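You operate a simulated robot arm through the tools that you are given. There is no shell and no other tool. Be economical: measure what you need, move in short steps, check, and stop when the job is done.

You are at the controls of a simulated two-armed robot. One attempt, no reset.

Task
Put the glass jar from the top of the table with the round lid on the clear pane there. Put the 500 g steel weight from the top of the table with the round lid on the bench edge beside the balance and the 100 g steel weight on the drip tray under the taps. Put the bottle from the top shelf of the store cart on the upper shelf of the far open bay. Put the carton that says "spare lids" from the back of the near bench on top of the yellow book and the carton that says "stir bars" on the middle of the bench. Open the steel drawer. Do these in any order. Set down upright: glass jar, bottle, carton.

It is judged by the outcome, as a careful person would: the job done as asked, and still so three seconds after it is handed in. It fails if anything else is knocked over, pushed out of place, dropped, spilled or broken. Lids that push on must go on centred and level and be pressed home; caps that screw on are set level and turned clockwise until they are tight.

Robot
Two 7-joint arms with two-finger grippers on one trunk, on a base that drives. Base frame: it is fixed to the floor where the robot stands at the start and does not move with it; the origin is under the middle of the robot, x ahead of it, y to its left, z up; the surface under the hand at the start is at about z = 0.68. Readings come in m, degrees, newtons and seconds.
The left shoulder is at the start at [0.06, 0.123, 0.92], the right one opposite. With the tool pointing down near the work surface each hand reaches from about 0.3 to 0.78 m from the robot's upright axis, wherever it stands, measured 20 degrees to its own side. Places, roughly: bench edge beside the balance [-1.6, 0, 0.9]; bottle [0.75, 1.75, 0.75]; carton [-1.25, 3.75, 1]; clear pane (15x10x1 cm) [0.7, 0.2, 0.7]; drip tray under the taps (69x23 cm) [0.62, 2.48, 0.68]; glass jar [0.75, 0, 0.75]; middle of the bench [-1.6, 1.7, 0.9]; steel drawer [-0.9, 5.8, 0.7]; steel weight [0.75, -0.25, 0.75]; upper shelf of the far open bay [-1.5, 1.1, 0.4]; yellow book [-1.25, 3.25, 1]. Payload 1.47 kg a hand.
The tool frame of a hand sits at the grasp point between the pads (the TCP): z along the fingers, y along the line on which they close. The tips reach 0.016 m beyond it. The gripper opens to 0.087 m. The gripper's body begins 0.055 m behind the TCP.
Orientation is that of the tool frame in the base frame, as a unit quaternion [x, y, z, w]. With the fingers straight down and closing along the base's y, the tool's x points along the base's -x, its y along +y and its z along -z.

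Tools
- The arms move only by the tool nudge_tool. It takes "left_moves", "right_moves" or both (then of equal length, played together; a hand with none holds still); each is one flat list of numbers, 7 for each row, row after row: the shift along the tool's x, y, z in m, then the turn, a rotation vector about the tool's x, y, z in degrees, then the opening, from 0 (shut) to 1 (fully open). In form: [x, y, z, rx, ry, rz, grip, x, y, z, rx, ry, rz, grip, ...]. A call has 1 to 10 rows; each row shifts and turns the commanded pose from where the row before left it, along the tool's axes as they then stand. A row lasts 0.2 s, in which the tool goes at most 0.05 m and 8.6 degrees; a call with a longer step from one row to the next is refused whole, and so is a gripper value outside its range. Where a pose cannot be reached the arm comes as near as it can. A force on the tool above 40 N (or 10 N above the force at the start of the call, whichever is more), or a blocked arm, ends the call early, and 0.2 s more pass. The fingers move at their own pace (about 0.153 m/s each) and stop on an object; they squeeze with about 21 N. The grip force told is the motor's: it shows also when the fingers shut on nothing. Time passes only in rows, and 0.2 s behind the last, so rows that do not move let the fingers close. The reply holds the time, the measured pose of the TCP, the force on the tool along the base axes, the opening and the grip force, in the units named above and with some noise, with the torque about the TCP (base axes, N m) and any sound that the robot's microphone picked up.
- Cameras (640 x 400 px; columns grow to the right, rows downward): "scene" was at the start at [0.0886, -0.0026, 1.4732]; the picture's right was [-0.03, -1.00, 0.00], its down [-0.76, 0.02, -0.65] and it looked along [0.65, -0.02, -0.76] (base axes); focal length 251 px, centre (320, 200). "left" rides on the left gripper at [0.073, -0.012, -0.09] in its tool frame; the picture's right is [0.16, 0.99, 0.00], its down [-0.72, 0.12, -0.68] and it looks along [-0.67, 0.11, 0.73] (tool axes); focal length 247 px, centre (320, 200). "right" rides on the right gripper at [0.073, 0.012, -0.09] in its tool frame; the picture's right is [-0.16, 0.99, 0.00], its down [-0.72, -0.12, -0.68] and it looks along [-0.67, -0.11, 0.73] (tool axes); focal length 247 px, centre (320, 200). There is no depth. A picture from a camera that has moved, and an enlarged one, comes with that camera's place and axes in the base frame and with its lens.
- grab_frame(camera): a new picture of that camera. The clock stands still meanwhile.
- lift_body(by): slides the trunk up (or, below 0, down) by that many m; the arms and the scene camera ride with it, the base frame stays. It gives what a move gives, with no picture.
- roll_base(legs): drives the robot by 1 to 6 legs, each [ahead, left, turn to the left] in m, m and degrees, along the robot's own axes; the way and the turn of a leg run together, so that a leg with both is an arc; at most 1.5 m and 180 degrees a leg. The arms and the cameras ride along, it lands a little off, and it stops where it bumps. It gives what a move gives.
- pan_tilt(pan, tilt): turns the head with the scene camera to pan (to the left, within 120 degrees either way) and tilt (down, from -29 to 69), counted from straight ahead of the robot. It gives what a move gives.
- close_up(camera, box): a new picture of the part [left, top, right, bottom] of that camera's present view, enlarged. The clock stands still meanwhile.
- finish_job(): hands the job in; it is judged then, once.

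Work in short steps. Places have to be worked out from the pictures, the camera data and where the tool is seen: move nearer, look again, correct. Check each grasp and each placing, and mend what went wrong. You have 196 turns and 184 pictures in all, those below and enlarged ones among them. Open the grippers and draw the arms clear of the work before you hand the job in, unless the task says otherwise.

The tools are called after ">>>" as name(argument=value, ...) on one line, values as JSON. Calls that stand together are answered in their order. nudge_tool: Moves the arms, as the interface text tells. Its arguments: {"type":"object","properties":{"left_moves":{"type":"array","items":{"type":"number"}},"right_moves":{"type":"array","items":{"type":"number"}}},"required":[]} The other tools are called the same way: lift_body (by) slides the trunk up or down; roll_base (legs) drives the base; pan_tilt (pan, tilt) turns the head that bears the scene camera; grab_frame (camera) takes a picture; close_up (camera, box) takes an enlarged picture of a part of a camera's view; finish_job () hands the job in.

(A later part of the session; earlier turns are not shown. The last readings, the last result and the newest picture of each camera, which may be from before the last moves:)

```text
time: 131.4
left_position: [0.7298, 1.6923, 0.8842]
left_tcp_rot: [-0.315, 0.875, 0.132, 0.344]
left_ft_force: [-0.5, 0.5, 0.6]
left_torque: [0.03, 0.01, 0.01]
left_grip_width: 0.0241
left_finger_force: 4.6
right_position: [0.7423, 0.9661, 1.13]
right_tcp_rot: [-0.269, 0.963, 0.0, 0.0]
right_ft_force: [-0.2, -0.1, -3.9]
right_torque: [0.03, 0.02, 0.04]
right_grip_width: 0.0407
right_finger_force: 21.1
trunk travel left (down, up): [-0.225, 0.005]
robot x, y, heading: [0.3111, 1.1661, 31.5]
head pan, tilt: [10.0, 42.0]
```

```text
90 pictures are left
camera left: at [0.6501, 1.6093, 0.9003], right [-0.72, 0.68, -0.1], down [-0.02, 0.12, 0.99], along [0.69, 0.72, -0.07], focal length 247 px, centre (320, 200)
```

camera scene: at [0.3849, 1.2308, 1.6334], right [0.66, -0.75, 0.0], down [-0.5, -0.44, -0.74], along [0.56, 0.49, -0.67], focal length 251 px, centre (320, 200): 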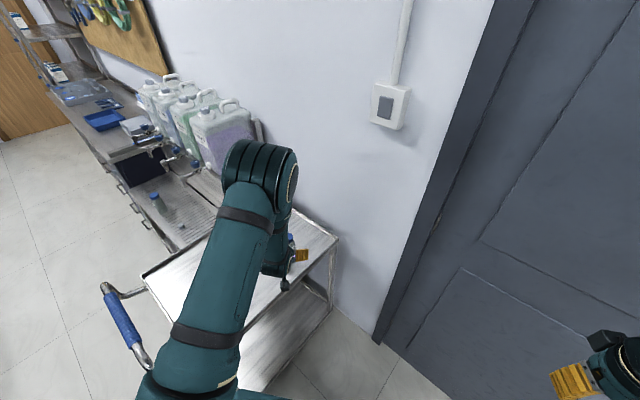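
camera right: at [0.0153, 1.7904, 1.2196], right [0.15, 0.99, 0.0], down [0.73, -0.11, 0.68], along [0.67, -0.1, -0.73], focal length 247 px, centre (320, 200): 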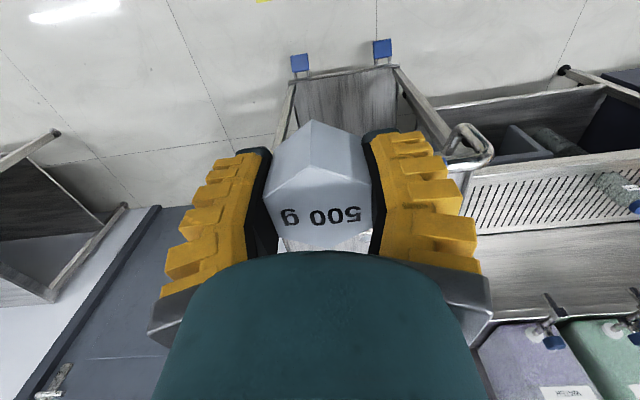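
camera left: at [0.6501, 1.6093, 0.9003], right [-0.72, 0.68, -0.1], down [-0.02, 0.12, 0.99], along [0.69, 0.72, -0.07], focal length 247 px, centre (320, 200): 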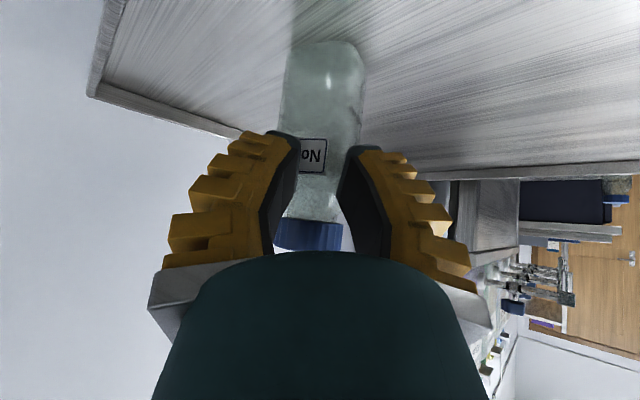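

The fingers closed in front of the bottle and nudged it about 1.5 cm; it still stands at about (0.757,1.715). I open, advance 3.7 cm horizontally, and look.

>>> nudge_tool(left_moves=[0, 0, 0, 0, 0, 0, 1, 0, 0, 0, 0, 0, 0, 1, 0, 0, 0, 0, 0, 0, 1])

>>> grab_frame(camera="left")

>>> close_up(camera="scene", box=[230, 180, 370, 300])

```text
time: 132.2
left_position: [0.7304, 1.6934, 0.8831]
left_tcp_rot: [-0.314, 0.875, 0.131, 0.344]
left_ft_force: [0.7, -1.1, 0.3]
left_torque: [0.02, 0.04, 0.0]
left_grip_width: 0.0869
left_finger_force: 0.0
right_position: [0.7429, 0.966, 1.129]
right_tcp_rot: [-0.27, 0.963, 0.0, -0.002]
right_ft_force: [0.1, 0.4, -5.4]
right_torque: [0.03, 0.01, -0.02]
right_grip_width: 0.0402
right_finger_force: 21.3
trunk travel left (down, up): [-0.225, 0.005]
robot x, y, heading: [0.3117, 1.1684, 31.5]
head pan, tilt: [10.0, 42.0]
```

```text
89 pictures are left
camera left: at [0.6506, 1.6094, 0.8999], right [-0.72, 0.68, -0.1], down [-0.02, 0.12, 0.99], along [0.69, 0.72, -0.07], focal length 247 px, centre (320, 200)
```

left: 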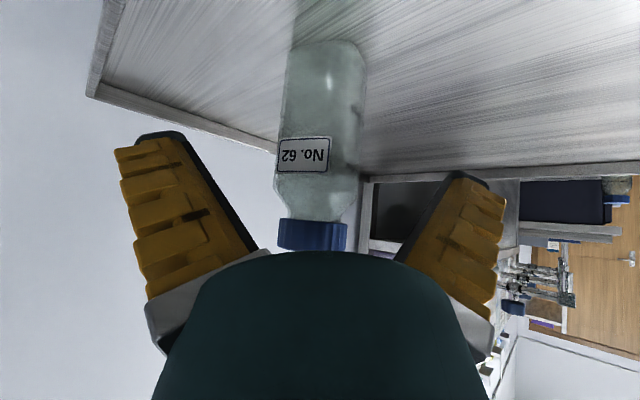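

```text
3.33 times, centred on (300, 240) of scene
camera zoom: at [0.3849, 1.2291, 1.6335], right [0.66, -0.75, 0.0], down [-0.5, -0.44, -0.74], along [0.56, 0.49, -0.67], focal length 838 px, centre (387, 67)
```

zoom: 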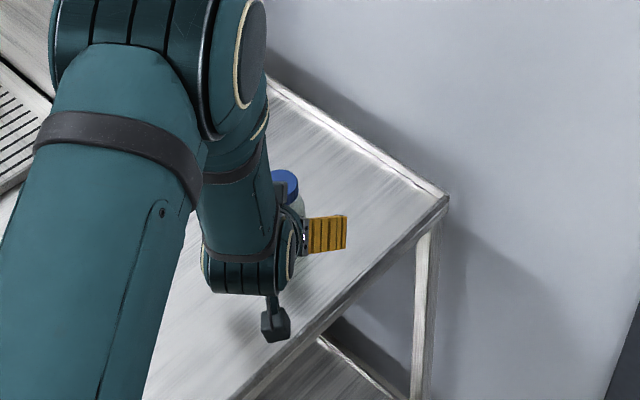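

Bottle now at ≈(0.76,1.713). I advance 3.6 cm horizontally with open fingers and lower 1.8 cm.

>>> nudge_tool(left_moves=[-0.013, 0, 0.0125, 0, 0, 0, 1, -0.013, 0, 0.0125, 0, 0, 0, 1, 0.006, 0, 0.0065, 0, 0, 0, 1, 0.006, 0, 0.0065, 0, 0, 0, 1])

>>> grab_frame(camera="left")

```text
time: 133.2
left_position: [0.7594, 1.717, 0.8664]
left_tcp_rot: [-0.315, 0.875, 0.131, 0.344]
left_ft_force: [-0.1, -0.5, 0.4]
left_torque: [-0.02, 0.0, 0.02]
left_grip_width: 0.0871
left_finger_force: 0.0
right_position: [0.7425, 0.9669, 1.1297]
right_tcp_rot: [-0.27, 0.963, 0.0, -0.001]
right_ft_force: [0.7, 1.0, -3.9]
right_torque: [0.0, 0.03, -0.03]
right_grip_width: 0.0405
right_finger_force: 21.1
trunk travel left (down, up): [-0.225, 0.005]
robot x, y, heading: [0.3134, 1.1685, 31.7]
head pan, tilt: [10.0, 42.0]
```

```text
87 pictures are left
camera left: at [0.6791, 1.6333, 0.882], right [-0.72, 0.68, -0.1], down [-0.02, 0.12, 0.99], along [0.69, 0.72, -0.07], focal length 247 px, centre (320, 200)
```

left: 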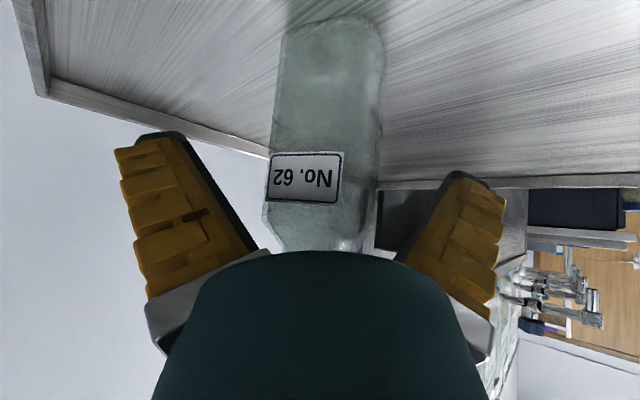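

The bottle axis is about 1 cm ahead of the TCP; I advance 1.2 cm more and close.

>>> nudge_tool(left_moves=[-0.009, 0, 0.0085, 0, 0, 0, 1, 0, 0, 0, 0, 0, 0, 0.3, 0, 0, 0, 0, 0, 0, 0.3, 0, 0, 0, 0, 0, 0, 0.3, 0, 0, 0, 0, 0, 0, 0.3])

>>> grab_frame(camera="left")

```text
time: 134.4
left_position: [0.767, 1.7238, 0.8648]
left_tcp_rot: [-0.314, 0.875, 0.131, 0.345]
left_ft_force: [-0.1, -0.5, -0.8]
left_torque: [0.03, 0.03, -0.02]
left_grip_width: 0.0515
left_finger_force: 21.1
right_position: [0.7431, 0.9676, 1.1306]
right_tcp_rot: [-0.271, 0.963, 0.0, -0.001]
right_ft_force: [-0.4, -0.4, -5.4]
right_torque: [0.0, 0.02, 0.01]
right_grip_width: 0.0407
right_finger_force: 21.1
trunk travel left (down, up): [-0.225, 0.005]
robot x, y, heading: [0.3112, 1.1699, 31.5]
head pan, tilt: [10.0, 42.0]
```

```text
86 pictures are left
camera left: at [0.6882, 1.641, 0.8817], right [-0.72, 0.68, -0.1], down [-0.02, 0.12, 0.99], along [0.69, 0.72, -0.07], focal length 247 px, centre (320, 200)
```

left: 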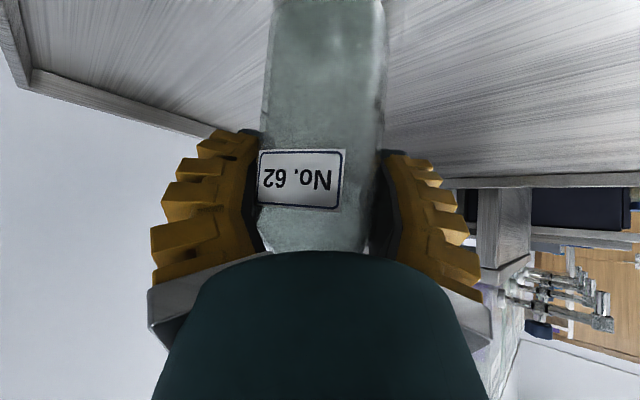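

Firm grip (0.0515, 21 N). I lift straight up and check.

>>> nudge_tool(left_moves=[-0.007, 0, -0.0073, 0, 0, 0, 0.3, -0.02, 0, -0.0215, 0, 0, 0, 0.3, -0.0275, 0, -0.029, 0, 0, 0, 0.3, -0.0275, 0, -0.029, 0, 0, 0, 0.3, -0.0275, 0, -0.029, 0, 0, 0, 0.3, -0.0275, 0, -0.029, 0, 0, 0, 0.3])

>>> grab_frame(camera="left")

>>> grab_frame(camera="scene")

```text
time: 135.8
left_position: [0.7683, 1.7225, 1.0671]
left_tcp_rot: [-0.315, 0.875, 0.131, 0.344]
left_ft_force: [0.1, -0.1, -0.6]
left_torque: [0.0, 0.03, 0.0]
left_grip_width: 0.0518
left_finger_force: 20.6
right_position: [0.7425, 0.9668, 1.13]
right_tcp_rot: [-0.27, 0.963, 0.0, -0.001]
right_ft_force: [-0.7, -0.4, -5.2]
right_torque: [-0.01, 0.01, 0.0]
right_grip_width: 0.0407
right_finger_force: 21.4
trunk travel left (down, up): [-0.225, 0.005]
robot x, y, heading: [0.3158, 1.1685, 31.4]
head pan, tilt: [10.0, 42.0]
```

```text
85 pictures are left
camera left: at [0.6888, 1.6392, 1.0836], right [-0.72, 0.68, -0.1], down [-0.02, 0.12, 0.99], along [0.69, 0.72, -0.07], focal length 247 px, centre (320, 200)
```

left: 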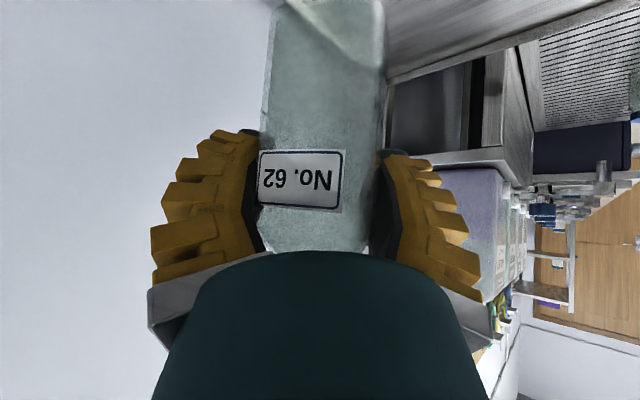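

```text
84 pictures are left
camera scene: at [0.3843, 1.2282, 1.6336], right [0.66, -0.75, 0.0], down [-0.5, -0.44, -0.74], along [0.56, 0.49, -0.67], focal length 251 px, centre (320, 200)
```

scene: 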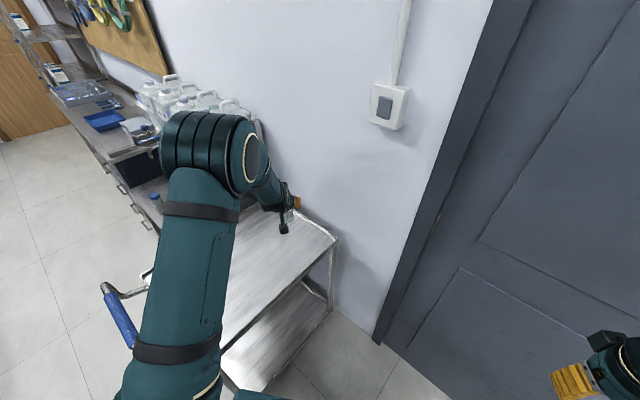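

Bottle is held. I draw the arm in, back away and turn to face the bench behind.

>>> nudge_tool(left_moves=[0.029, 0, -0.0274, 0, 0, 0, 0.3, 0.029, 0, -0.0274, 0, 0, 0, 0.3, 0.029, 0, -0.0274, 0, 0, 0, 0.3, 0.029, 0, -0.0274, 0, 0, 0, 0.3, 0.029, 0, -0.0274, 0, 0, 0, 0.3])

>>> roll_base(legs=[[-0.55, 0, 0], [0, 0, 148]])

>>> pan_tilt(pan=0, tilt=35)

>>> grab_frame(camera="scene")

```text
time: 137.0
left_position: [0.6161, 1.5947, 1.0643]
left_tcp_rot: [-0.315, 0.875, 0.131, 0.345]
left_ft_force: [0.3, 0.0, 0.2]
left_torque: [0.03, -0.02, -0.01]
left_grip_width: 0.052
left_finger_force: 20.8
right_position: [0.7428, 0.9668, 1.13]
right_tcp_rot: [-0.271, 0.963, 0.0, -0.001]
right_ft_force: [0.1, -0.3, -3.6]
right_torque: [0.01, 0.0, -0.02]
right_grip_width: 0.0409
right_finger_force: 20.9
trunk travel left (down, up): [-0.225, 0.005]
robot x, y, heading: [0.3119, 1.1705, 31.1]
head pan, tilt: [10.0, 42.0]
```

```text
time: 146.4
left_position: [-0.639, 0.6617, 1.0647]
left_tcp_rot: [0.927, 0.076, -0.366, 0.036]
left_ft_force: [0.6, 0.8, -0.1]
left_torque: [0.01, 0.01, 0.01]
left_grip_width: 0.051
left_finger_force: 21.1
right_position: [-0.431, 1.2689, 1.13]
right_tcp_rot: [1.0, 0.01, 0.001, 0.0]
right_ft_force: [0.2, 0.6, -5.2]
right_torque: [0.01, 0.0, 0.03]
right_grip_width: 0.0407
right_finger_force: 21.3
trunk travel left (down, up): [-0.225, 0.005]
robot x, y, heading: [-0.1648, 0.8792, -179.0]
head pan, tilt: [10.0, 42.0]
```

```text
time: 147.1
left_position: [-0.6382, 0.6624, 1.065]
left_tcp_rot: [0.927, 0.077, -0.366, 0.037]
left_ft_force: [0.1, -0.2, -0.4]
left_torque: [0.0, -0.01, 0.02]
left_grip_width: 0.0511
left_finger_force: 21.1
right_position: [-0.4307, 1.2682, 1.1293]
right_tcp_rot: [1.0, 0.01, 0.002, 0.0]
right_ft_force: [-0.1, -0.6, -5.5]
right_torque: [0.02, 0.0, 0.01]
right_grip_width: 0.0406
right_finger_force: 20.9
trunk travel left (down, up): [-0.225, 0.005]
robot x, y, heading: [-0.1586, 0.8759, -178.9]
head pan, tilt: [0.0, 35.0]
```

```text
83 pictures are left
camera scene: at [-0.2589, 0.8754, 1.6439], right [-0.02, 1.0, 0.0], down [0.57, 0.01, -0.82], along [-0.82, -0.02, -0.57], focal length 251 px, centre (320, 200)
```

scene: 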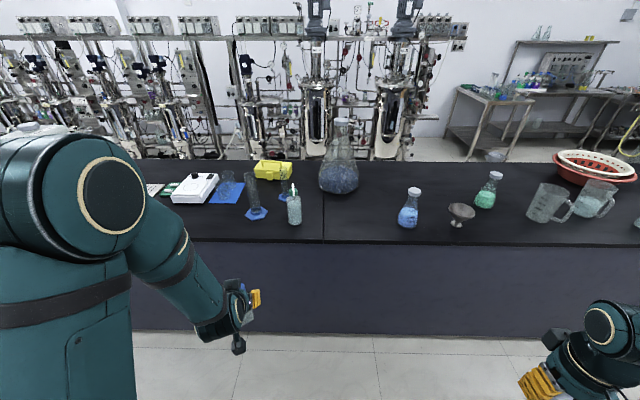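

The black bench's front edge lies at x≈-1.02. I look left (balance) and right in more detail.

>>> close_up(camera="scene", box=[130, 140, 330, 265])

>>> pan_tilt(pan=-60, tilt=25)

>>> grab_frame(camera="scene")

>>> pan_tilt(pan=70, tilt=25)

>>> grab_frame(camera="scene")

```text
3.20 times, centred on (230, 202) of scene
camera zoom: at [-0.2589, 0.8754, 1.6439], right [-0.02, 1.0, 0.0], down [0.57, 0.01, -0.82], along [-0.82, -0.02, -0.57], focal length 804 px, centre (608, 192)
```

zoom: 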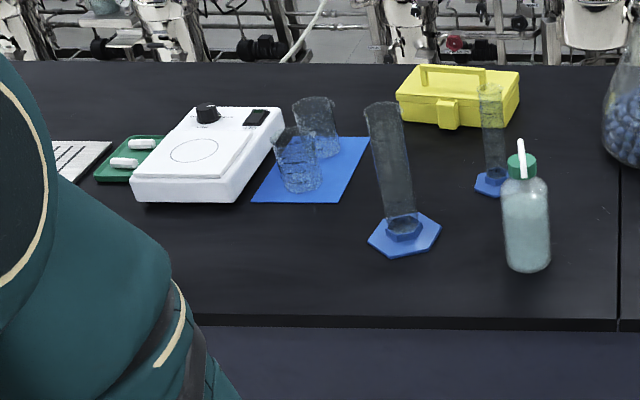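

```text
time: 148.4
left_position: [-0.639, 0.6631, 1.0651]
left_tcp_rot: [0.927, 0.076, -0.366, 0.037]
left_ft_force: [0.3, 0.1, -1.4]
left_torque: [0.01, 0.03, -0.01]
left_grip_width: 0.0511
left_finger_force: 21.5
right_position: [-0.4306, 1.2679, 1.1298]
right_tcp_rot: [1.0, 0.01, 0.001, 0.001]
right_ft_force: [0.6, -0.4, -5.2]
right_torque: [0.01, -0.02, 0.0]
right_grip_width: 0.0405
right_finger_force: 21.2
trunk travel left (down, up): [-0.225, 0.005]
robot x, y, heading: [-0.1639, 0.876, -178.8]
head pan, tilt: [-60.0, 25.0]
```

```text
81 pictures are left
camera scene: at [-0.2186, 0.9561, 1.6597], right [0.86, 0.52, 0.0], down [0.22, -0.36, -0.91], along [-0.47, 0.78, -0.42], focal length 251 px, centre (320, 200)
```

scene: 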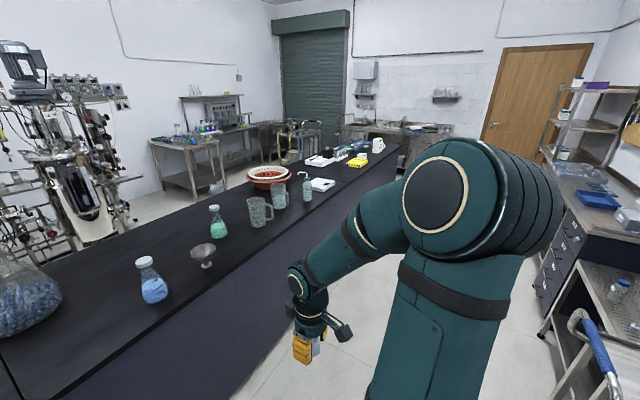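

```text
time: 150.5
left_position: [-0.639, 0.6631, 1.0645]
left_tcp_rot: [0.926, 0.076, -0.367, 0.038]
left_ft_force: [0.0, -0.5, 0.5]
left_torque: [0.01, 0.0, 0.0]
left_grip_width: 0.0509
left_finger_force: 21.0
right_position: [-0.4317, 1.2686, 1.1296]
right_tcp_rot: [1.0, 0.011, 0.002, 0.0]
right_ft_force: [-0.4, -0.1, -4.5]
right_torque: [-0.01, -0.01, -0.03]
right_grip_width: 0.0407
right_finger_force: 21.4
trunk travel left (down, up): [-0.225, 0.005]
robot x, y, heading: [-0.1634, 0.8803, -179.0]
head pan, tilt: [70.0, 25.0]
```

```text
80 pictures are left
camera scene: at [-0.2006, 0.7901, 1.6598], right [-0.95, 0.32, 0.0], down [0.14, 0.4, -0.91], along [-0.29, -0.86, -0.42], focal length 251 px, centre (320, 200)
```

scene: 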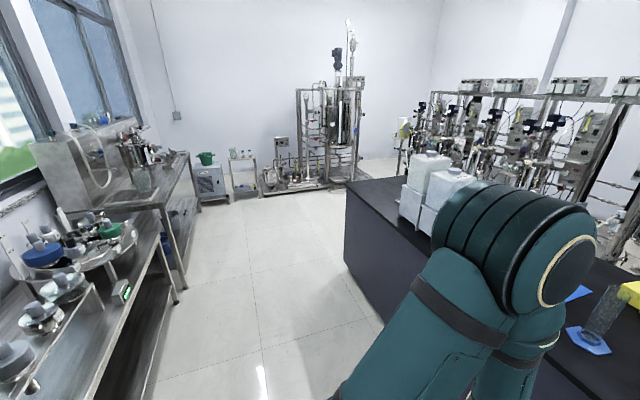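

The open bays must be on the bench's far side (bench x −1.77…−1.02, left end y≈−1.09); the free edge beside the balance is also the far one near (−1.66,0.03). I drive around the left end.

>>> roll_base(legs=[[0, 1.4, 0], [0, 1.25, 0]])

>>> pan_tilt(pan=-25, tilt=25)

>>> grab_frame(camera="scene")

```text
time: 173.7
left_position: [-0.6293, -1.9738, 1.0657]
left_tcp_rot: [0.927, 0.067, -0.366, 0.033]
left_ft_force: [0.4, 1.0, 0.0]
left_torque: [-0.02, 0.06, 0.02]
left_grip_width: 0.0489
left_finger_force: 21.0
right_position: [-0.4092, -1.3709, 1.1304]
right_tcp_rot: [1.0, 0.001, 0.002, 0.001]
right_ft_force: [0.1, 0.1, -4.8]
right_torque: [0.0, -0.04, 0.04]
right_grip_width: 0.0405
right_finger_force: 21.3
trunk travel left (down, up): [-0.225, 0.005]
robot x, y, heading: [-0.1443, -1.766, -180.1]
head pan, tilt: [70.0, 25.0]
```

```text
time: 175.4
left_position: [-0.6268, -1.9736, 1.0646]
left_tcp_rot: [0.927, 0.067, -0.367, 0.034]
left_ft_force: [0.5, 0.3, -0.4]
left_torque: [0.06, 0.04, -0.03]
left_grip_width: 0.0491
left_finger_force: 21.6
right_position: [-0.4093, -1.3712, 1.1309]
right_tcp_rot: [1.0, 0.002, 0.001, 0.0]
right_ft_force: [0.4, -0.7, -5.0]
right_torque: [0.0, -0.01, 0.03]
right_grip_width: 0.0403
right_finger_force: 21.3
trunk travel left (down, up): [-0.225, 0.005]
robot x, y, heading: [-0.1491, -1.7676, -179.9]
head pan, tilt: [-25.0, 25.0]
```

```text
79 pictures are left
camera scene: at [-0.2396, -1.7291, 1.6597], right [0.42, 0.91, 0.0], down [0.38, -0.18, -0.91], along [-0.82, 0.38, -0.42], focal length 251 px, centre (320, 200)
```

scene: 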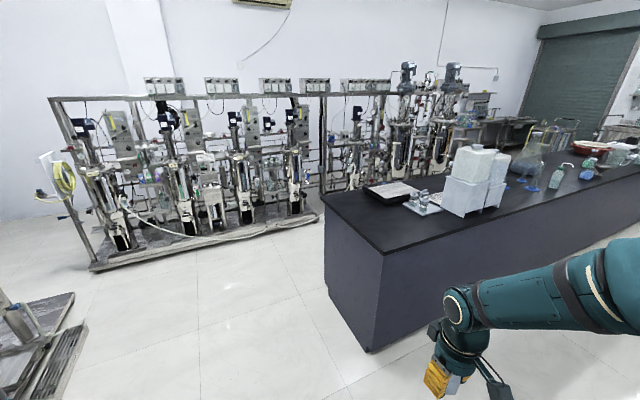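

The aisle behind the bench is about 1.05 m wide. I drive past the bench's end, turn round, and look along the far side.

>>> roll_base(legs=[[1.0, 0.12, 0], [0.85, 0, 0], [0, 0, 179.9]])

>>> pan_tilt(pan=45, tilt=30)

>>> grab_frame(camera="scene")

```text
time: 192.2
left_position: [-1.5225, -1.676, 1.0642]
left_tcp_rot: [-0.065, 0.928, 0.033, 0.366]
left_ft_force: [0.0, 0.3, -0.7]
left_torque: [0.02, 0.0, -0.01]
left_grip_width: 0.0481
left_finger_force: 21.1
right_position: [-1.7455, -2.2773, 1.1307]
right_tcp_rot: [0.001, 1.0, 0.0, -0.002]
right_ft_force: [-0.1, 0.1, -4.8]
right_torque: [-0.03, 0.0, 0.02]
right_grip_width: 0.0406
right_finger_force: 20.9
trunk travel left (down, up): [-0.225, 0.005]
robot x, y, heading: [-2.0069, -1.8797, 0.0]
head pan, tilt: [-25.0, 25.0]
```

```text
time: 193.6
left_position: [-1.5231, -1.6762, 1.0645]
left_tcp_rot: [-0.065, 0.927, 0.033, 0.367]
left_ft_force: [-0.3, 0.0, 0.0]
left_torque: [0.02, 0.0, -0.03]
left_grip_width: 0.048
left_finger_force: 21.4
right_position: [-1.7455, -2.2779, 1.1305]
right_tcp_rot: [0.002, 1.0, 0.0, -0.002]
right_ft_force: [-0.2, 0.3, -4.3]
right_torque: [-0.01, 0.0, 0.01]
right_grip_width: 0.0407
right_finger_force: 20.8
trunk travel left (down, up): [-0.225, 0.005]
robot x, y, heading: [-2.006, -1.8791, -0.2]
head pan, tilt: [45.0, 30.0]
```

```text
78 pictures are left
camera scene: at [-1.9308, -1.8165, 1.6518], right [0.7, -0.71, 0.0], down [-0.35, -0.35, -0.87], along [0.61, 0.61, -0.5], focal length 251 px, centre (320, 200)
```

scene: 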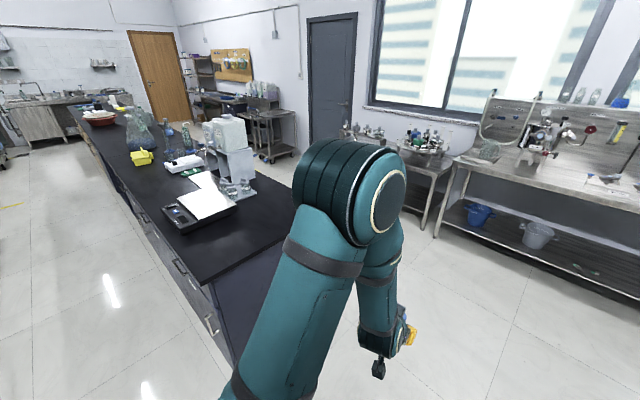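

Drawers and bays are on this side. I back to x≈−2.4 and strafe along the aisle to the balance.

>>> roll_base(legs=[[-0.38, 0, 0], [0, 1.4, 0], [0, 0.4, 0]])

>>> pan_tilt(pan=0, tilt=45)

>>> grab_frame(camera="scene")

>>> grab_frame(camera="left")

```text
time: 211.7
left_position: [-1.9183, 0.1381, 1.0653]
left_tcp_rot: [-0.073, 0.927, 0.036, 0.367]
left_ft_force: [0.7, 1.2, -0.2]
left_torque: [0.01, -0.01, -0.04]
left_grip_width: 0.0472
left_finger_force: 21.1
right_position: [-2.1297, -0.4664, 1.1296]
right_tcp_rot: [-0.006, 1.0, 0.0, -0.002]
right_ft_force: [-0.1, 1.2, -4.9]
right_torque: [0.0, 0.0, -0.02]
right_grip_width: 0.0402
right_finger_force: 21.3
trunk travel left (down, up): [-0.225, 0.005]
robot x, y, heading: [-2.3943, -0.071, 0.7]
head pan, tilt: [45.0, 30.0]
```

```text
time: 212.8
left_position: [-1.9187, 0.1378, 1.0653]
left_tcp_rot: [-0.073, 0.927, 0.036, 0.366]
left_ft_force: [0.4, 0.2, -1.5]
left_torque: [0.0, -0.01, -0.03]
left_grip_width: 0.0474
left_finger_force: 21.1
right_position: [-2.1297, -0.4677, 1.1291]
right_tcp_rot: [-0.006, 1.0, 0.0, -0.002]
right_ft_force: [0.2, 0.4, -5.0]
right_torque: [0.01, 0.01, -0.01]
right_grip_width: 0.0406
right_finger_force: 20.9
trunk travel left (down, up): [-0.225, 0.005]
robot x, y, heading: [-2.3978, -0.0743, 0.6]
head pan, tilt: [0.0, 45.0]
```

```text
77 pictures are left
camera scene: at [-2.3048, -0.0731, 1.6292], right [0.01, -1.0, 0.0], down [-0.71, -0.01, -0.71], along [0.71, 0.01, -0.71], focal length 251 px, centre (320, 200)
```

scene: 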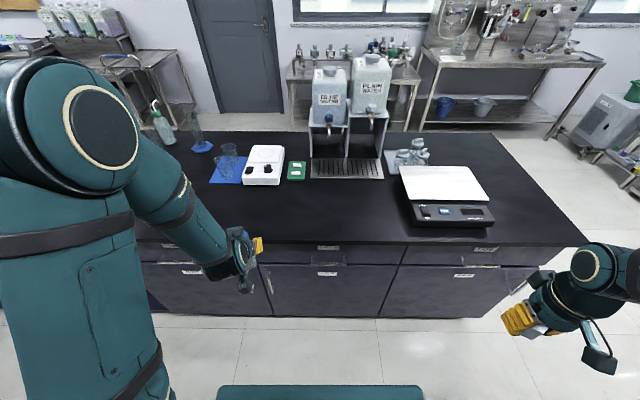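

```text
76 pictures are left
camera left: at [-2.0289, 0.1068, 1.0815], right [-0.27, 0.96, -0.1], down [0.04, 0.11, 0.99], along [0.96, 0.27, -0.07], focal length 247 px, centre (320, 200)
```

left: 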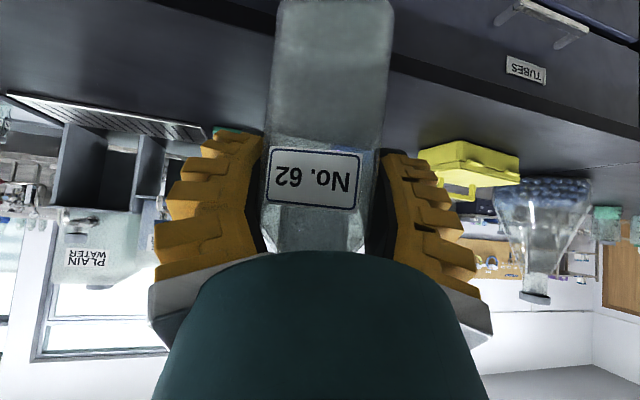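

Now I see the true balance (black, white plate) at about (−1.6,−0.55); free bench edge beside it lies at y≈−0.25. I move the base ahead 0.1 and carry the 500 g weight there.

>>> roll_base(legs=[[0.1, 0, 0]])

>>> nudge_tool(right_moves=[-0.034, 0.0217, 0.01, 0, 0, 0, 0.3, -0.034, 0.0217, 0.01, 0, 0, 0, 0.3, -0.034, 0.0217, 0.01, 0, 0, 0, 0.3, -0.034, 0.0217, 0.01, 0, 0, 0, 0.3, -0.034, 0.0217, 0.01, 0, 0, 0, 0.3, -0.034, 0.0217, 0.01, 0, 0, 0, 0.3, -0.034, 0.0217, 0.01, 0, 0, 0, 0.3, -0.034, 0.0217, 0.01, 0, 0, 0, 0.3, -0.034, 0.0217, 0.01, 0, 0, 0, 0.3, -0.034, 0.0217, 0.01, 0, 0, 0, 0.3])

>>> grab_frame(camera="right")

>>> grab_frame(camera="scene")

```text
time: 214.0
left_position: [-1.8197, 0.1391, 1.0657]
left_tcp_rot: [-0.073, 0.927, 0.036, 0.365]
left_ft_force: [-0.2, -0.3, -0.6]
left_torque: [0.0, -0.01, 0.01]
left_grip_width: 0.0471
left_finger_force: 20.3
right_position: [-2.0326, -0.4649, 1.1297]
right_tcp_rot: [-0.005, 1.0, 0.0, -0.002]
right_ft_force: [0.5, 0.0, -5.3]
right_torque: [0.0, 0.03, -0.02]
right_grip_width: 0.0404
right_finger_force: 20.5
trunk travel left (down, up): [-0.225, 0.005]
robot x, y, heading: [-2.2972, -0.073, 0.9]
head pan, tilt: [0.0, 45.0]
```

```text
time: 216.2
left_position: [-1.8179, 0.1395, 1.0635]
left_tcp_rot: [-0.072, 0.927, 0.035, 0.366]
left_ft_force: [0.2, -0.2, -0.5]
left_torque: [-0.01, -0.03, 0.03]
left_grip_width: 0.0472
left_finger_force: 21.2
right_position: [-1.6914, -0.243, 1.0275]
right_tcp_rot: [-0.006, 1.0, 0.0, -0.002]
right_ft_force: [-0.6, 0.3, -5.2]
right_torque: [-0.01, 0.06, -0.01]
right_grip_width: 0.0403
right_finger_force: 20.8
trunk travel left (down, up): [-0.225, 0.005]
robot x, y, heading: [-2.2998, -0.0752, 0.9]
head pan, tilt: [0.0, 45.0]
```

```text
75 pictures are left
camera right: at [-1.7658, -0.2317, 1.1175], right [0.15, 0.99, 0.0], down [0.73, -0.11, 0.68], along [0.67, -0.1, -0.74], focal length 247 px, centre (320, 200)
```

right: 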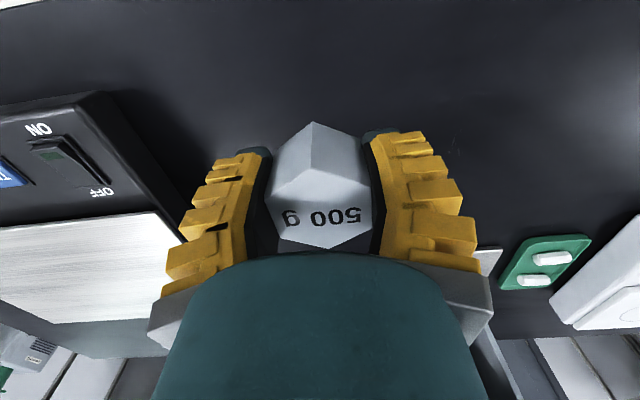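

```text
74 pictures are left
camera scene: at [-2.2046, -0.0708, 1.629], right [0.01, -1.0, 0.0], down [-0.71, -0.01, -0.71], along [0.71, 0.01, -0.71], focal length 251 px, centre (320, 200)
```

scene: 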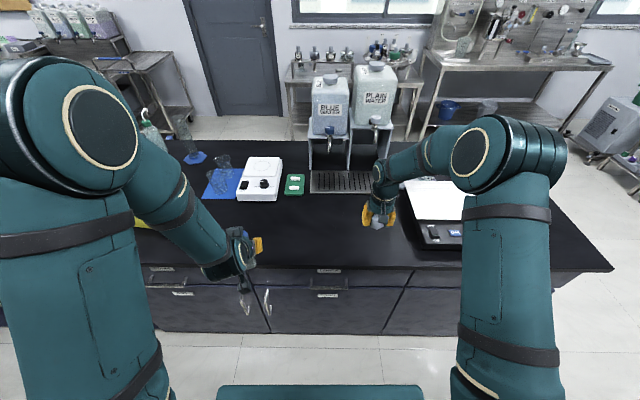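

Position beside the balance is good. I descend.

>>> nudge_tool(right_moves=[0, 0, 0.035, 0, 0, 0, 0.3, 0, 0, 0.035, 0, 0, 0, 0.3, 0, 0, 0.025, 0, 0, 0, 0.3, 0, 0, 0.004, 0, 0, 0, 0.3])

>>> nudge_tool(right_moves=[0, 0, 0.003, 0, 0, 0, 0.3, 0, 0, 0.003, 0, 0, 0, 0.3])

```text
time: 217.2
left_position: [-1.8205, 0.1406, 1.0657]
left_tcp_rot: [-0.073, 0.927, 0.035, 0.367]
left_ft_force: [-0.1, 0.3, -0.6]
left_torque: [-0.01, -0.02, -0.01]
left_grip_width: 0.0472
left_finger_force: 21.0
right_position: [-1.6947, -0.243, 0.9293]
right_tcp_rot: [-0.006, 1.0, 0.0, -0.002]
right_ft_force: [-0.4, -0.2, -5.4]
right_torque: [-0.04, 0.01, 0.02]
right_grip_width: 0.0406
right_finger_force: 21.4
trunk travel left (down, up): [-0.225, 0.005]
robot x, y, heading: [-2.3025, -0.0746, 0.7]
head pan, tilt: [0.0, 45.0]
```

```text
time: 217.8
left_position: [-1.8185, 0.1393, 1.0645]
left_tcp_rot: [-0.073, 0.927, 0.035, 0.366]
left_ft_force: [0.2, -1.3, -1.4]
left_torque: [-0.01, -0.04, -0.01]
left_grip_width: 0.047
left_finger_force: 20.4
right_position: [-1.6951, -0.2437, 0.9239]
right_tcp_rot: [-0.007, 1.0, 0.001, -0.001]
right_ft_force: [0.1, 1.3, -5.1]
right_torque: [0.01, 0.02, 0.0]
right_grip_width: 0.0404
right_finger_force: 21.7
trunk travel left (down, up): [-0.225, 0.005]
robot x, y, heading: [-2.2979, -0.07, 0.6]
head pan, tilt: [0.0, 45.0]
```

>>> nudge_tool(right_moves=[0, 0, 0.002, 0, 0, 0, 0.3, 0, 0, 0.002, 0, 0, 0, 0.3])

>>> nudge_tool(right_moves=[0, 0, 0.002, 0, 0, 0, 0.3])

```text
time: 218.4
left_position: [-1.8217, 0.1382, 1.0661]
left_tcp_rot: [-0.072, 0.927, 0.035, 0.367]
left_ft_force: [-0.5, -0.7, -1.1]
left_torque: [0.03, -0.03, 0.0]
left_grip_width: 0.0471
left_finger_force: 21.3
right_position: [-1.6945, -0.2452, 0.9211]
right_tcp_rot: [-0.006, 1.0, 0.0, 0.0]
right_ft_force: [-3.0, -1.1, 11.1]
right_torque: [0.03, -0.3, -0.03]
right_grip_width: 0.0406
right_finger_force: 21.1
trunk travel left (down, up): [-0.225, 0.005]
robot x, y, heading: [-2.2991, -0.074, 0.7]
head pan, tilt: [0.0, 45.0]
```

```text
time: 218.8
left_position: [-1.8215, 0.1396, 1.0655]
left_tcp_rot: [-0.072, 0.927, 0.035, 0.366]
left_ft_force: [0.7, -0.8, -0.6]
left_torque: [-0.02, 0.0, -0.02]
left_grip_width: 0.047
left_finger_force: 20.6
right_position: [-1.696, -0.2449, 0.9197]
right_tcp_rot: [-0.006, 1.0, 0.0, 0.0]
right_ft_force: [0.3, -2.3, 14.6]
right_torque: [-0.03, -0.02, 0.0]
right_grip_width: 0.0425
right_finger_force: 20.6
trunk travel left (down, up): [-0.225, 0.005]
robot x, y, heading: [-2.2962, -0.0691, 0.4]
head pan, tilt: [0.0, 45.0]
```

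Contact. I release, rise and draw the right hand back to its side.

>>> nudge_tool(right_moves=[0, 0, -0.002, 0, 0, 0, 0.6, 0, 0, 0, 0, 0, 0, 1, 0, 0, 0, 0, 0, 0, 1, 0, 0, -0.03, 0, 0, 0, 1, 0, 0, -0.05, 0, 0, 0, 1, 0, 0, -0.05, 0, 0, 0, 1, 0.04, -0.02, -0.02, 0, 0, 0, 1, 0.04, -0.02, 0, 0, 0, 0, 1, 0.04, -0.02, 0, 0, 0, 0, 1, 0.04, -0.02, 0, 0, 0, 0, 1])

>>> grab_frame(camera="right")

>>> pan_tilt(pan=60, tilt=40)

>>> grab_frame(camera="scene")

```text
time: 221.0
left_position: [-1.8214, 0.1389, 1.0646]
left_tcp_rot: [-0.072, 0.927, 0.035, 0.366]
left_ft_force: [-0.4, 0.6, -1.3]
left_torque: [0.0, -0.02, 0.0]
left_grip_width: 0.0465
left_finger_force: 21.4
right_position: [-1.8556, -0.3279, 1.0712]
right_tcp_rot: [-0.006, 1.0, 0.002, 0.0]
right_ft_force: [0.6, -0.5, -0.1]
right_torque: [0.01, 0.03, 0.04]
right_grip_width: 0.087
right_finger_force: 0.1
trunk travel left (down, up): [-0.225, 0.005]
robot x, y, heading: [-2.2964, -0.0717, 0.5]
head pan, tilt: [0.0, 45.0]
```

```text
73 pictures are left
camera right: at [-1.9289, -0.3162, 1.1594], right [0.15, 0.99, 0.0], down [0.73, -0.11, 0.68], along [0.67, -0.1, -0.73], focal length 247 px, centre (320, 200)
```

right: 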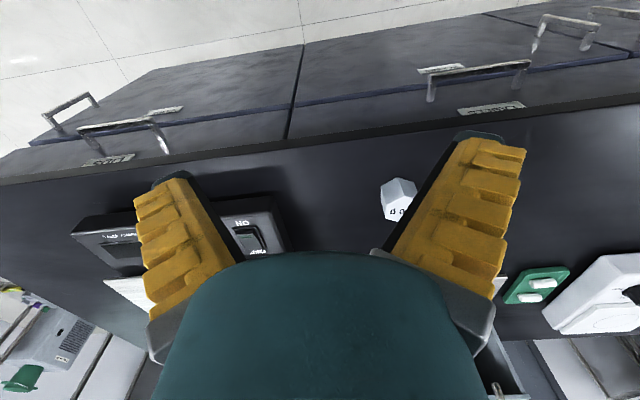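

```text
time: 222.3
left_position: [-1.8208, 0.1391, 1.0649]
left_tcp_rot: [-0.073, 0.927, 0.035, 0.367]
left_ft_force: [0.1, -0.1, -0.4]
left_torque: [-0.01, 0.01, 0.01]
left_grip_width: 0.0466
left_finger_force: 21.4
right_position: [-1.8537, -0.3268, 1.069]
right_tcp_rot: [-0.006, 1.0, 0.001, -0.002]
right_ft_force: [0.1, 0.6, 0.1]
right_torque: [0.04, 0.0, -0.02]
right_grip_width: 0.0868
right_finger_force: 0.1
trunk travel left (down, up): [-0.225, 0.005]
robot x, y, heading: [-2.2979, -0.0712, 0.8]
head pan, tilt: [60.0, 40.0]
```

```text
72 pictures are left
camera scene: at [-2.2464, 0.0015, 1.6364], right [0.87, -0.49, 0.0], down [-0.31, -0.56, -0.77], along [0.37, 0.67, -0.64], focal length 251 px, centre (320, 200)
```

scene: 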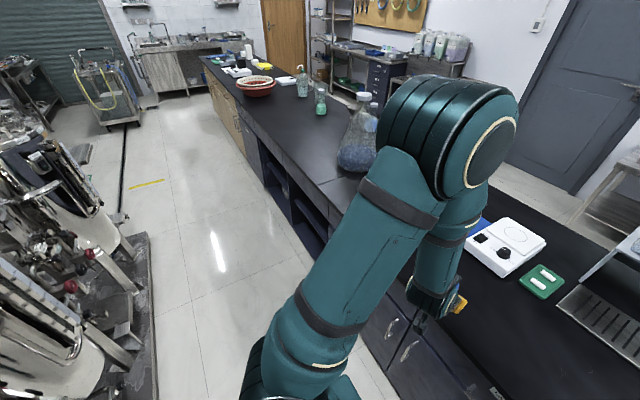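

500 g stands beside the balance. I back off a bit and strafe to the open bays for the bottle.

>>> roll_base(legs=[[-0.12, 0, 0], [0, 0.9, 0]])

>>> pan_tilt(pan=0, tilt=50)

>>> grab_frame(camera="scene")

>>> grab_frame(camera="right")

```text
time: 231.3
left_position: [-1.9471, 1.0219, 1.0657]
left_tcp_rot: [-0.069, 0.927, 0.034, 0.366]
left_ft_force: [1.4, -0.1, 0.3]
left_torque: [0.03, -0.04, 0.01]
left_grip_width: 0.046
left_finger_force: 21.0
right_position: [-1.9841, 0.5558, 1.0718]
right_tcp_rot: [-0.003, 1.0, 0.0, -0.002]
right_ft_force: [0.5, -0.2, 0.7]
right_torque: [0.03, 0.01, -0.01]
right_grip_width: 0.0873
right_finger_force: 0.0
trunk travel left (down, up): [-0.225, 0.005]
robot x, y, heading: [-2.4252, 0.815, 0.3]
head pan, tilt: [60.0, 40.0]
```

```text
time: 232.6
left_position: [-1.9465, 1.0222, 1.0646]
left_tcp_rot: [-0.069, 0.927, 0.034, 0.367]
left_ft_force: [-0.2, -0.1, -1.0]
left_torque: [-0.03, 0.02, 0.0]
left_grip_width: 0.0458
left_finger_force: 20.7
right_position: [-1.9838, 0.5554, 1.0706]
right_tcp_rot: [-0.003, 1.0, 0.0, -0.002]
right_ft_force: [0.0, 0.2, 0.1]
right_torque: [-0.03, 0.01, 0.0]
right_grip_width: 0.0868
right_finger_force: 0.0
trunk travel left (down, up): [-0.225, 0.005]
robot x, y, heading: [-2.429, 0.8123, 0.5]
head pan, tilt: [0.0, 50.0]
```

```text
71 pictures are left
camera scene: at [-2.3391, 0.8143, 1.6223], right [0.01, -1.0, 0.0], down [-0.77, 0.0, -0.64], along [0.64, 0.0, -0.77], focal length 251 px, centre (320, 200)
```

scene: 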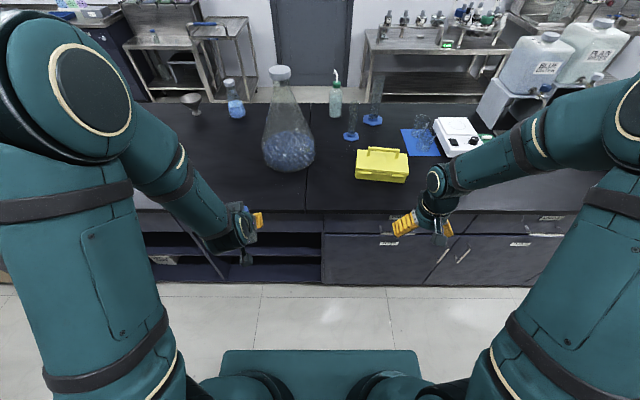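

```text
70 pictures are left
camera right: at [-2.0577, 0.568, 1.1593], right [0.15, 0.99, 0.0], down [0.73, -0.11, 0.68], along [0.67, -0.1, -0.74], focal length 247 px, centre (320, 200)
```

right: 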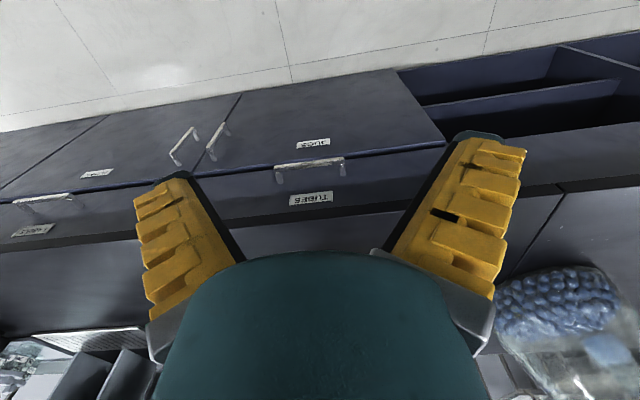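

Open bays begin at y≈0.81 and run left. I strafe 0.45 further and look lower.

>>> roll_base(legs=[[0, 0.45, 0]])

>>> pan_tilt(pan=0, tilt=55)

>>> grab_frame(camera="scene")

>>> grab_frame(camera="right")

>>> grab_frame(camera="left")

```text
time: 237.1
left_position: [-1.9483, 1.4681, 1.0647]
left_tcp_rot: [-0.07, 0.927, 0.035, 0.367]
left_ft_force: [0.4, -0.2, -1.3]
left_torque: [0.0, 0.03, 0.0]
left_grip_width: 0.0453
left_finger_force: 21.2
right_position: [-1.9872, 1.002, 1.0704]
right_tcp_rot: [-0.003, 1.0, 0.001, -0.001]
right_ft_force: [-0.3, -0.6, -0.1]
right_torque: [-0.02, 0.01, 0.01]
right_grip_width: 0.087
right_finger_force: 0.1
trunk travel left (down, up): [-0.225, 0.005]
robot x, y, heading: [-2.4289, 1.2636, 0.5]
head pan, tilt: [0.0, 50.0]
```

```text
time: 237.7
left_position: [-1.9494, 1.4683, 1.0649]
left_tcp_rot: [-0.07, 0.927, 0.034, 0.366]
left_ft_force: [-0.2, -0.2, -0.3]
left_torque: [0.02, -0.03, -0.03]
left_grip_width: 0.0456
left_finger_force: 21.3
right_position: [-1.9874, 1.0023, 1.0701]
right_tcp_rot: [-0.002, 1.0, 0.0, -0.002]
right_ft_force: [-0.1, -0.8, 0.3]
right_torque: [0.0, -0.01, 0.02]
right_grip_width: 0.0872
right_finger_force: 0.2
trunk travel left (down, up): [-0.225, 0.005]
robot x, y, heading: [-2.4331, 1.2628, 0.3]
head pan, tilt: [0.0, 55.0]
```

```text
69 pictures are left
camera scene: at [-2.3465, 1.2606, 1.6158], right [0.01, -1.0, 0.0], down [-0.82, 0.0, -0.57], along [0.57, 0.0, -0.82], focal length 251 px, centre (320, 200)
```

scene: 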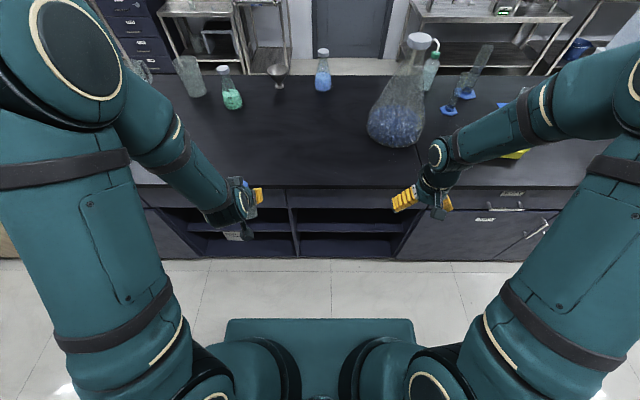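

```text
68 pictures are left
camera right: at [-2.0602, 1.0144, 1.1592], right [0.15, 0.99, 0.0], down [0.73, -0.11, 0.68], along [0.67, -0.1, -0.74], focal length 247 px, centre (320, 200)
```

right: 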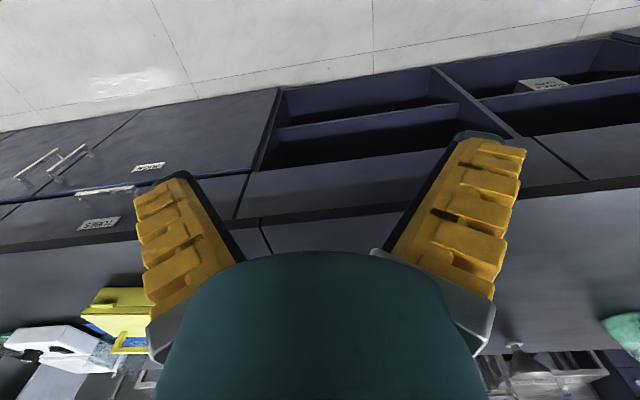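

```text
67 pictures are left
camera left: at [-2.0602, 1.4384, 1.0815], right [-0.27, 0.96, -0.1], down [0.05, 0.11, 0.99], along [0.96, 0.26, -0.07], focal length 247 px, centre (320, 200)
```

left: 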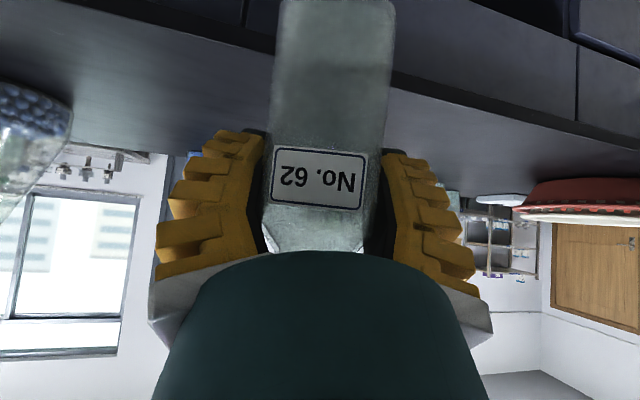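

Two open bays: y 0.81–1.37 and 1.37–1.93. The stated y≈1.1 fits the former. I lower the trunk to see the shelves.

>>> lift_body(by=-0.2)

>>> pan_tilt(pan=-5, tilt=48)

>>> close_up(camera="scene", box=[120, 140, 460, 350])

>>> grab_frame(camera="right")

```text
time: 239.9
left_position: [-1.9485, 1.4682, 0.8648]
left_tcp_rot: [-0.07, 0.927, 0.034, 0.367]
left_ft_force: [0.1, 0.3, -0.5]
left_torque: [-0.02, 0.0, -0.01]
left_grip_width: 0.0451
left_finger_force: 21.0
right_position: [-1.9867, 1.0029, 0.8701]
right_tcp_rot: [-0.004, 1.0, 0.0, -0.003]
right_ft_force: [0.2, -0.3, -0.6]
right_torque: [-0.01, 0.01, -0.01]
right_grip_width: 0.0873
right_finger_force: 0.1
trunk travel left (down, up): [-0.025, 0.205]
robot x, y, heading: [-2.4296, 1.2568, 0.5]
head pan, tilt: [0.0, 55.0]
```

```text
time: 240.6
left_position: [-1.9494, 1.4692, 0.8654]
left_tcp_rot: [-0.069, 0.927, 0.034, 0.367]
left_ft_force: [0.3, -0.4, 0.1]
left_torque: [0.01, 0.02, -0.01]
left_grip_width: 0.0455
left_finger_force: 21.4
right_position: [-1.9866, 1.0031, 0.8699]
right_tcp_rot: [-0.002, 1.0, 0.0, -0.002]
right_ft_force: [0.0, -0.5, -1.0]
right_torque: [-0.03, 0.01, -0.02]
right_grip_width: 0.0869
right_finger_force: 0.1
trunk travel left (down, up): [-0.025, 0.205]
robot x, y, heading: [-2.4248, 1.2599, 0.2]
head pan, tilt: [-5.0, 48.0]
```

```text
1.88 times, centred on (290, 245) of scene
camera zoom: at [-2.3401, 1.2538, 1.4249], right [-0.08, -1.0, 0.0], down [-0.74, 0.06, -0.67], along [0.67, -0.05, -0.74], focal length 473 px, centre (376, 115)
```

zoom: 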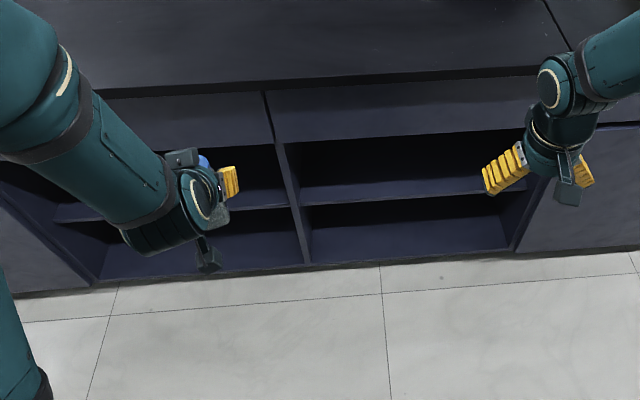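

```text
65 pictures are left
camera right: at [-2.0601, 1.0144, 0.9592], right [0.15, 0.99, 0.0], down [0.73, -0.11, 0.68], along [0.67, -0.1, -0.74], focal length 247 px, centre (320, 200)
```

right: 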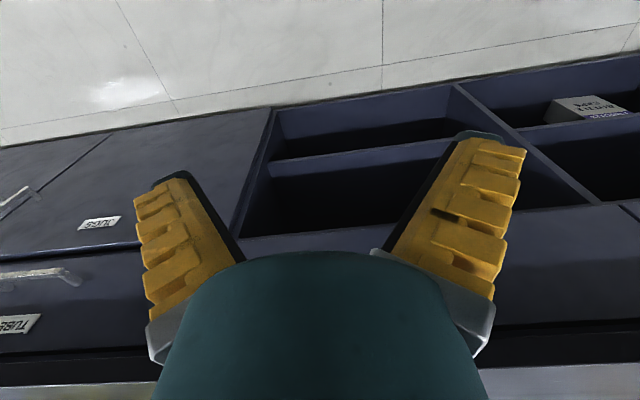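

Shelf height is uncertain (0.42–0.54); I lower the right hand for a closer, flatter look into the bay.

>>> nudge_tool(right_moves=[0.01, 0, 0.045, 0, 0, 0, 1, 0.01, 0, 0.045, 0, 0, 0, 1, 0.01, 0, 0.045, 0, -8, 0, 1, 0, 0, 0.045, 0, -8, 0, 1, 0, 0, 0.045, 0, -8, 0, 1, 0, 0, 0.02, 0, -8, 0, 1])

>>> grab_frame(camera="right")

>>> close_up(camera="scene", box=[120, 140, 460, 350])

```text
time: 242.0
left_position: [-1.948, 1.4685, 0.8642]
left_tcp_rot: [-0.07, 0.928, 0.035, 0.366]
left_ft_force: [0.1, 0.4, -0.3]
left_torque: [0.01, 0.03, 0.03]
left_grip_width: 0.0451
left_finger_force: 21.0
right_position: [-1.9908, 1.0013, 0.6291]
right_tcp_rot: [-0.001, 0.962, 0.0, 0.275]
right_ft_force: [-0.1, 0.0, -0.6]
right_torque: [-0.03, -0.03, -0.03]
right_grip_width: 0.0873
right_finger_force: 0.0
trunk travel left (down, up): [-0.025, 0.205]
robot x, y, heading: [-2.4304, 1.2577, 0.2]
head pan, tilt: [-5.0, 48.0]
```

```text
64 pictures are left
camera right: at [-2.1005, 1.013, 0.6663], right [0.13, 0.99, 0.08], down [0.26, -0.11, 0.96], along [0.96, -0.1, -0.27], focal length 247 px, centre (320, 200)
```

right: 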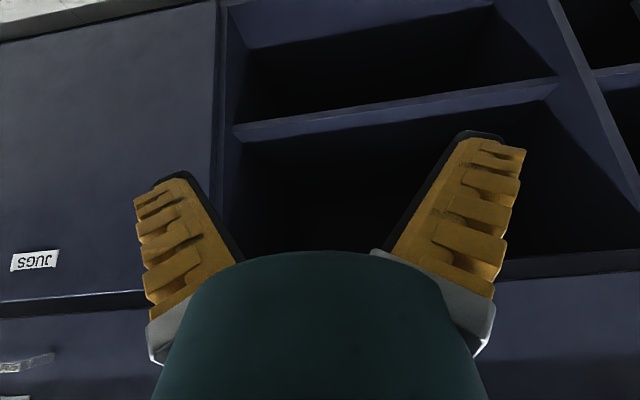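

```text
1.88 times, centred on (290, 245) of scene
camera zoom: at [-2.34, 1.2535, 1.425], right [-0.08, -1.0, 0.0], down [-0.74, 0.06, -0.67], along [0.67, -0.05, -0.74], focal length 473 px, centre (376, 115)
```

zoom: 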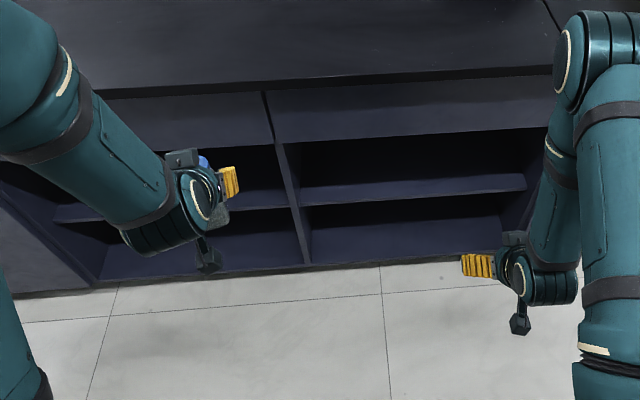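

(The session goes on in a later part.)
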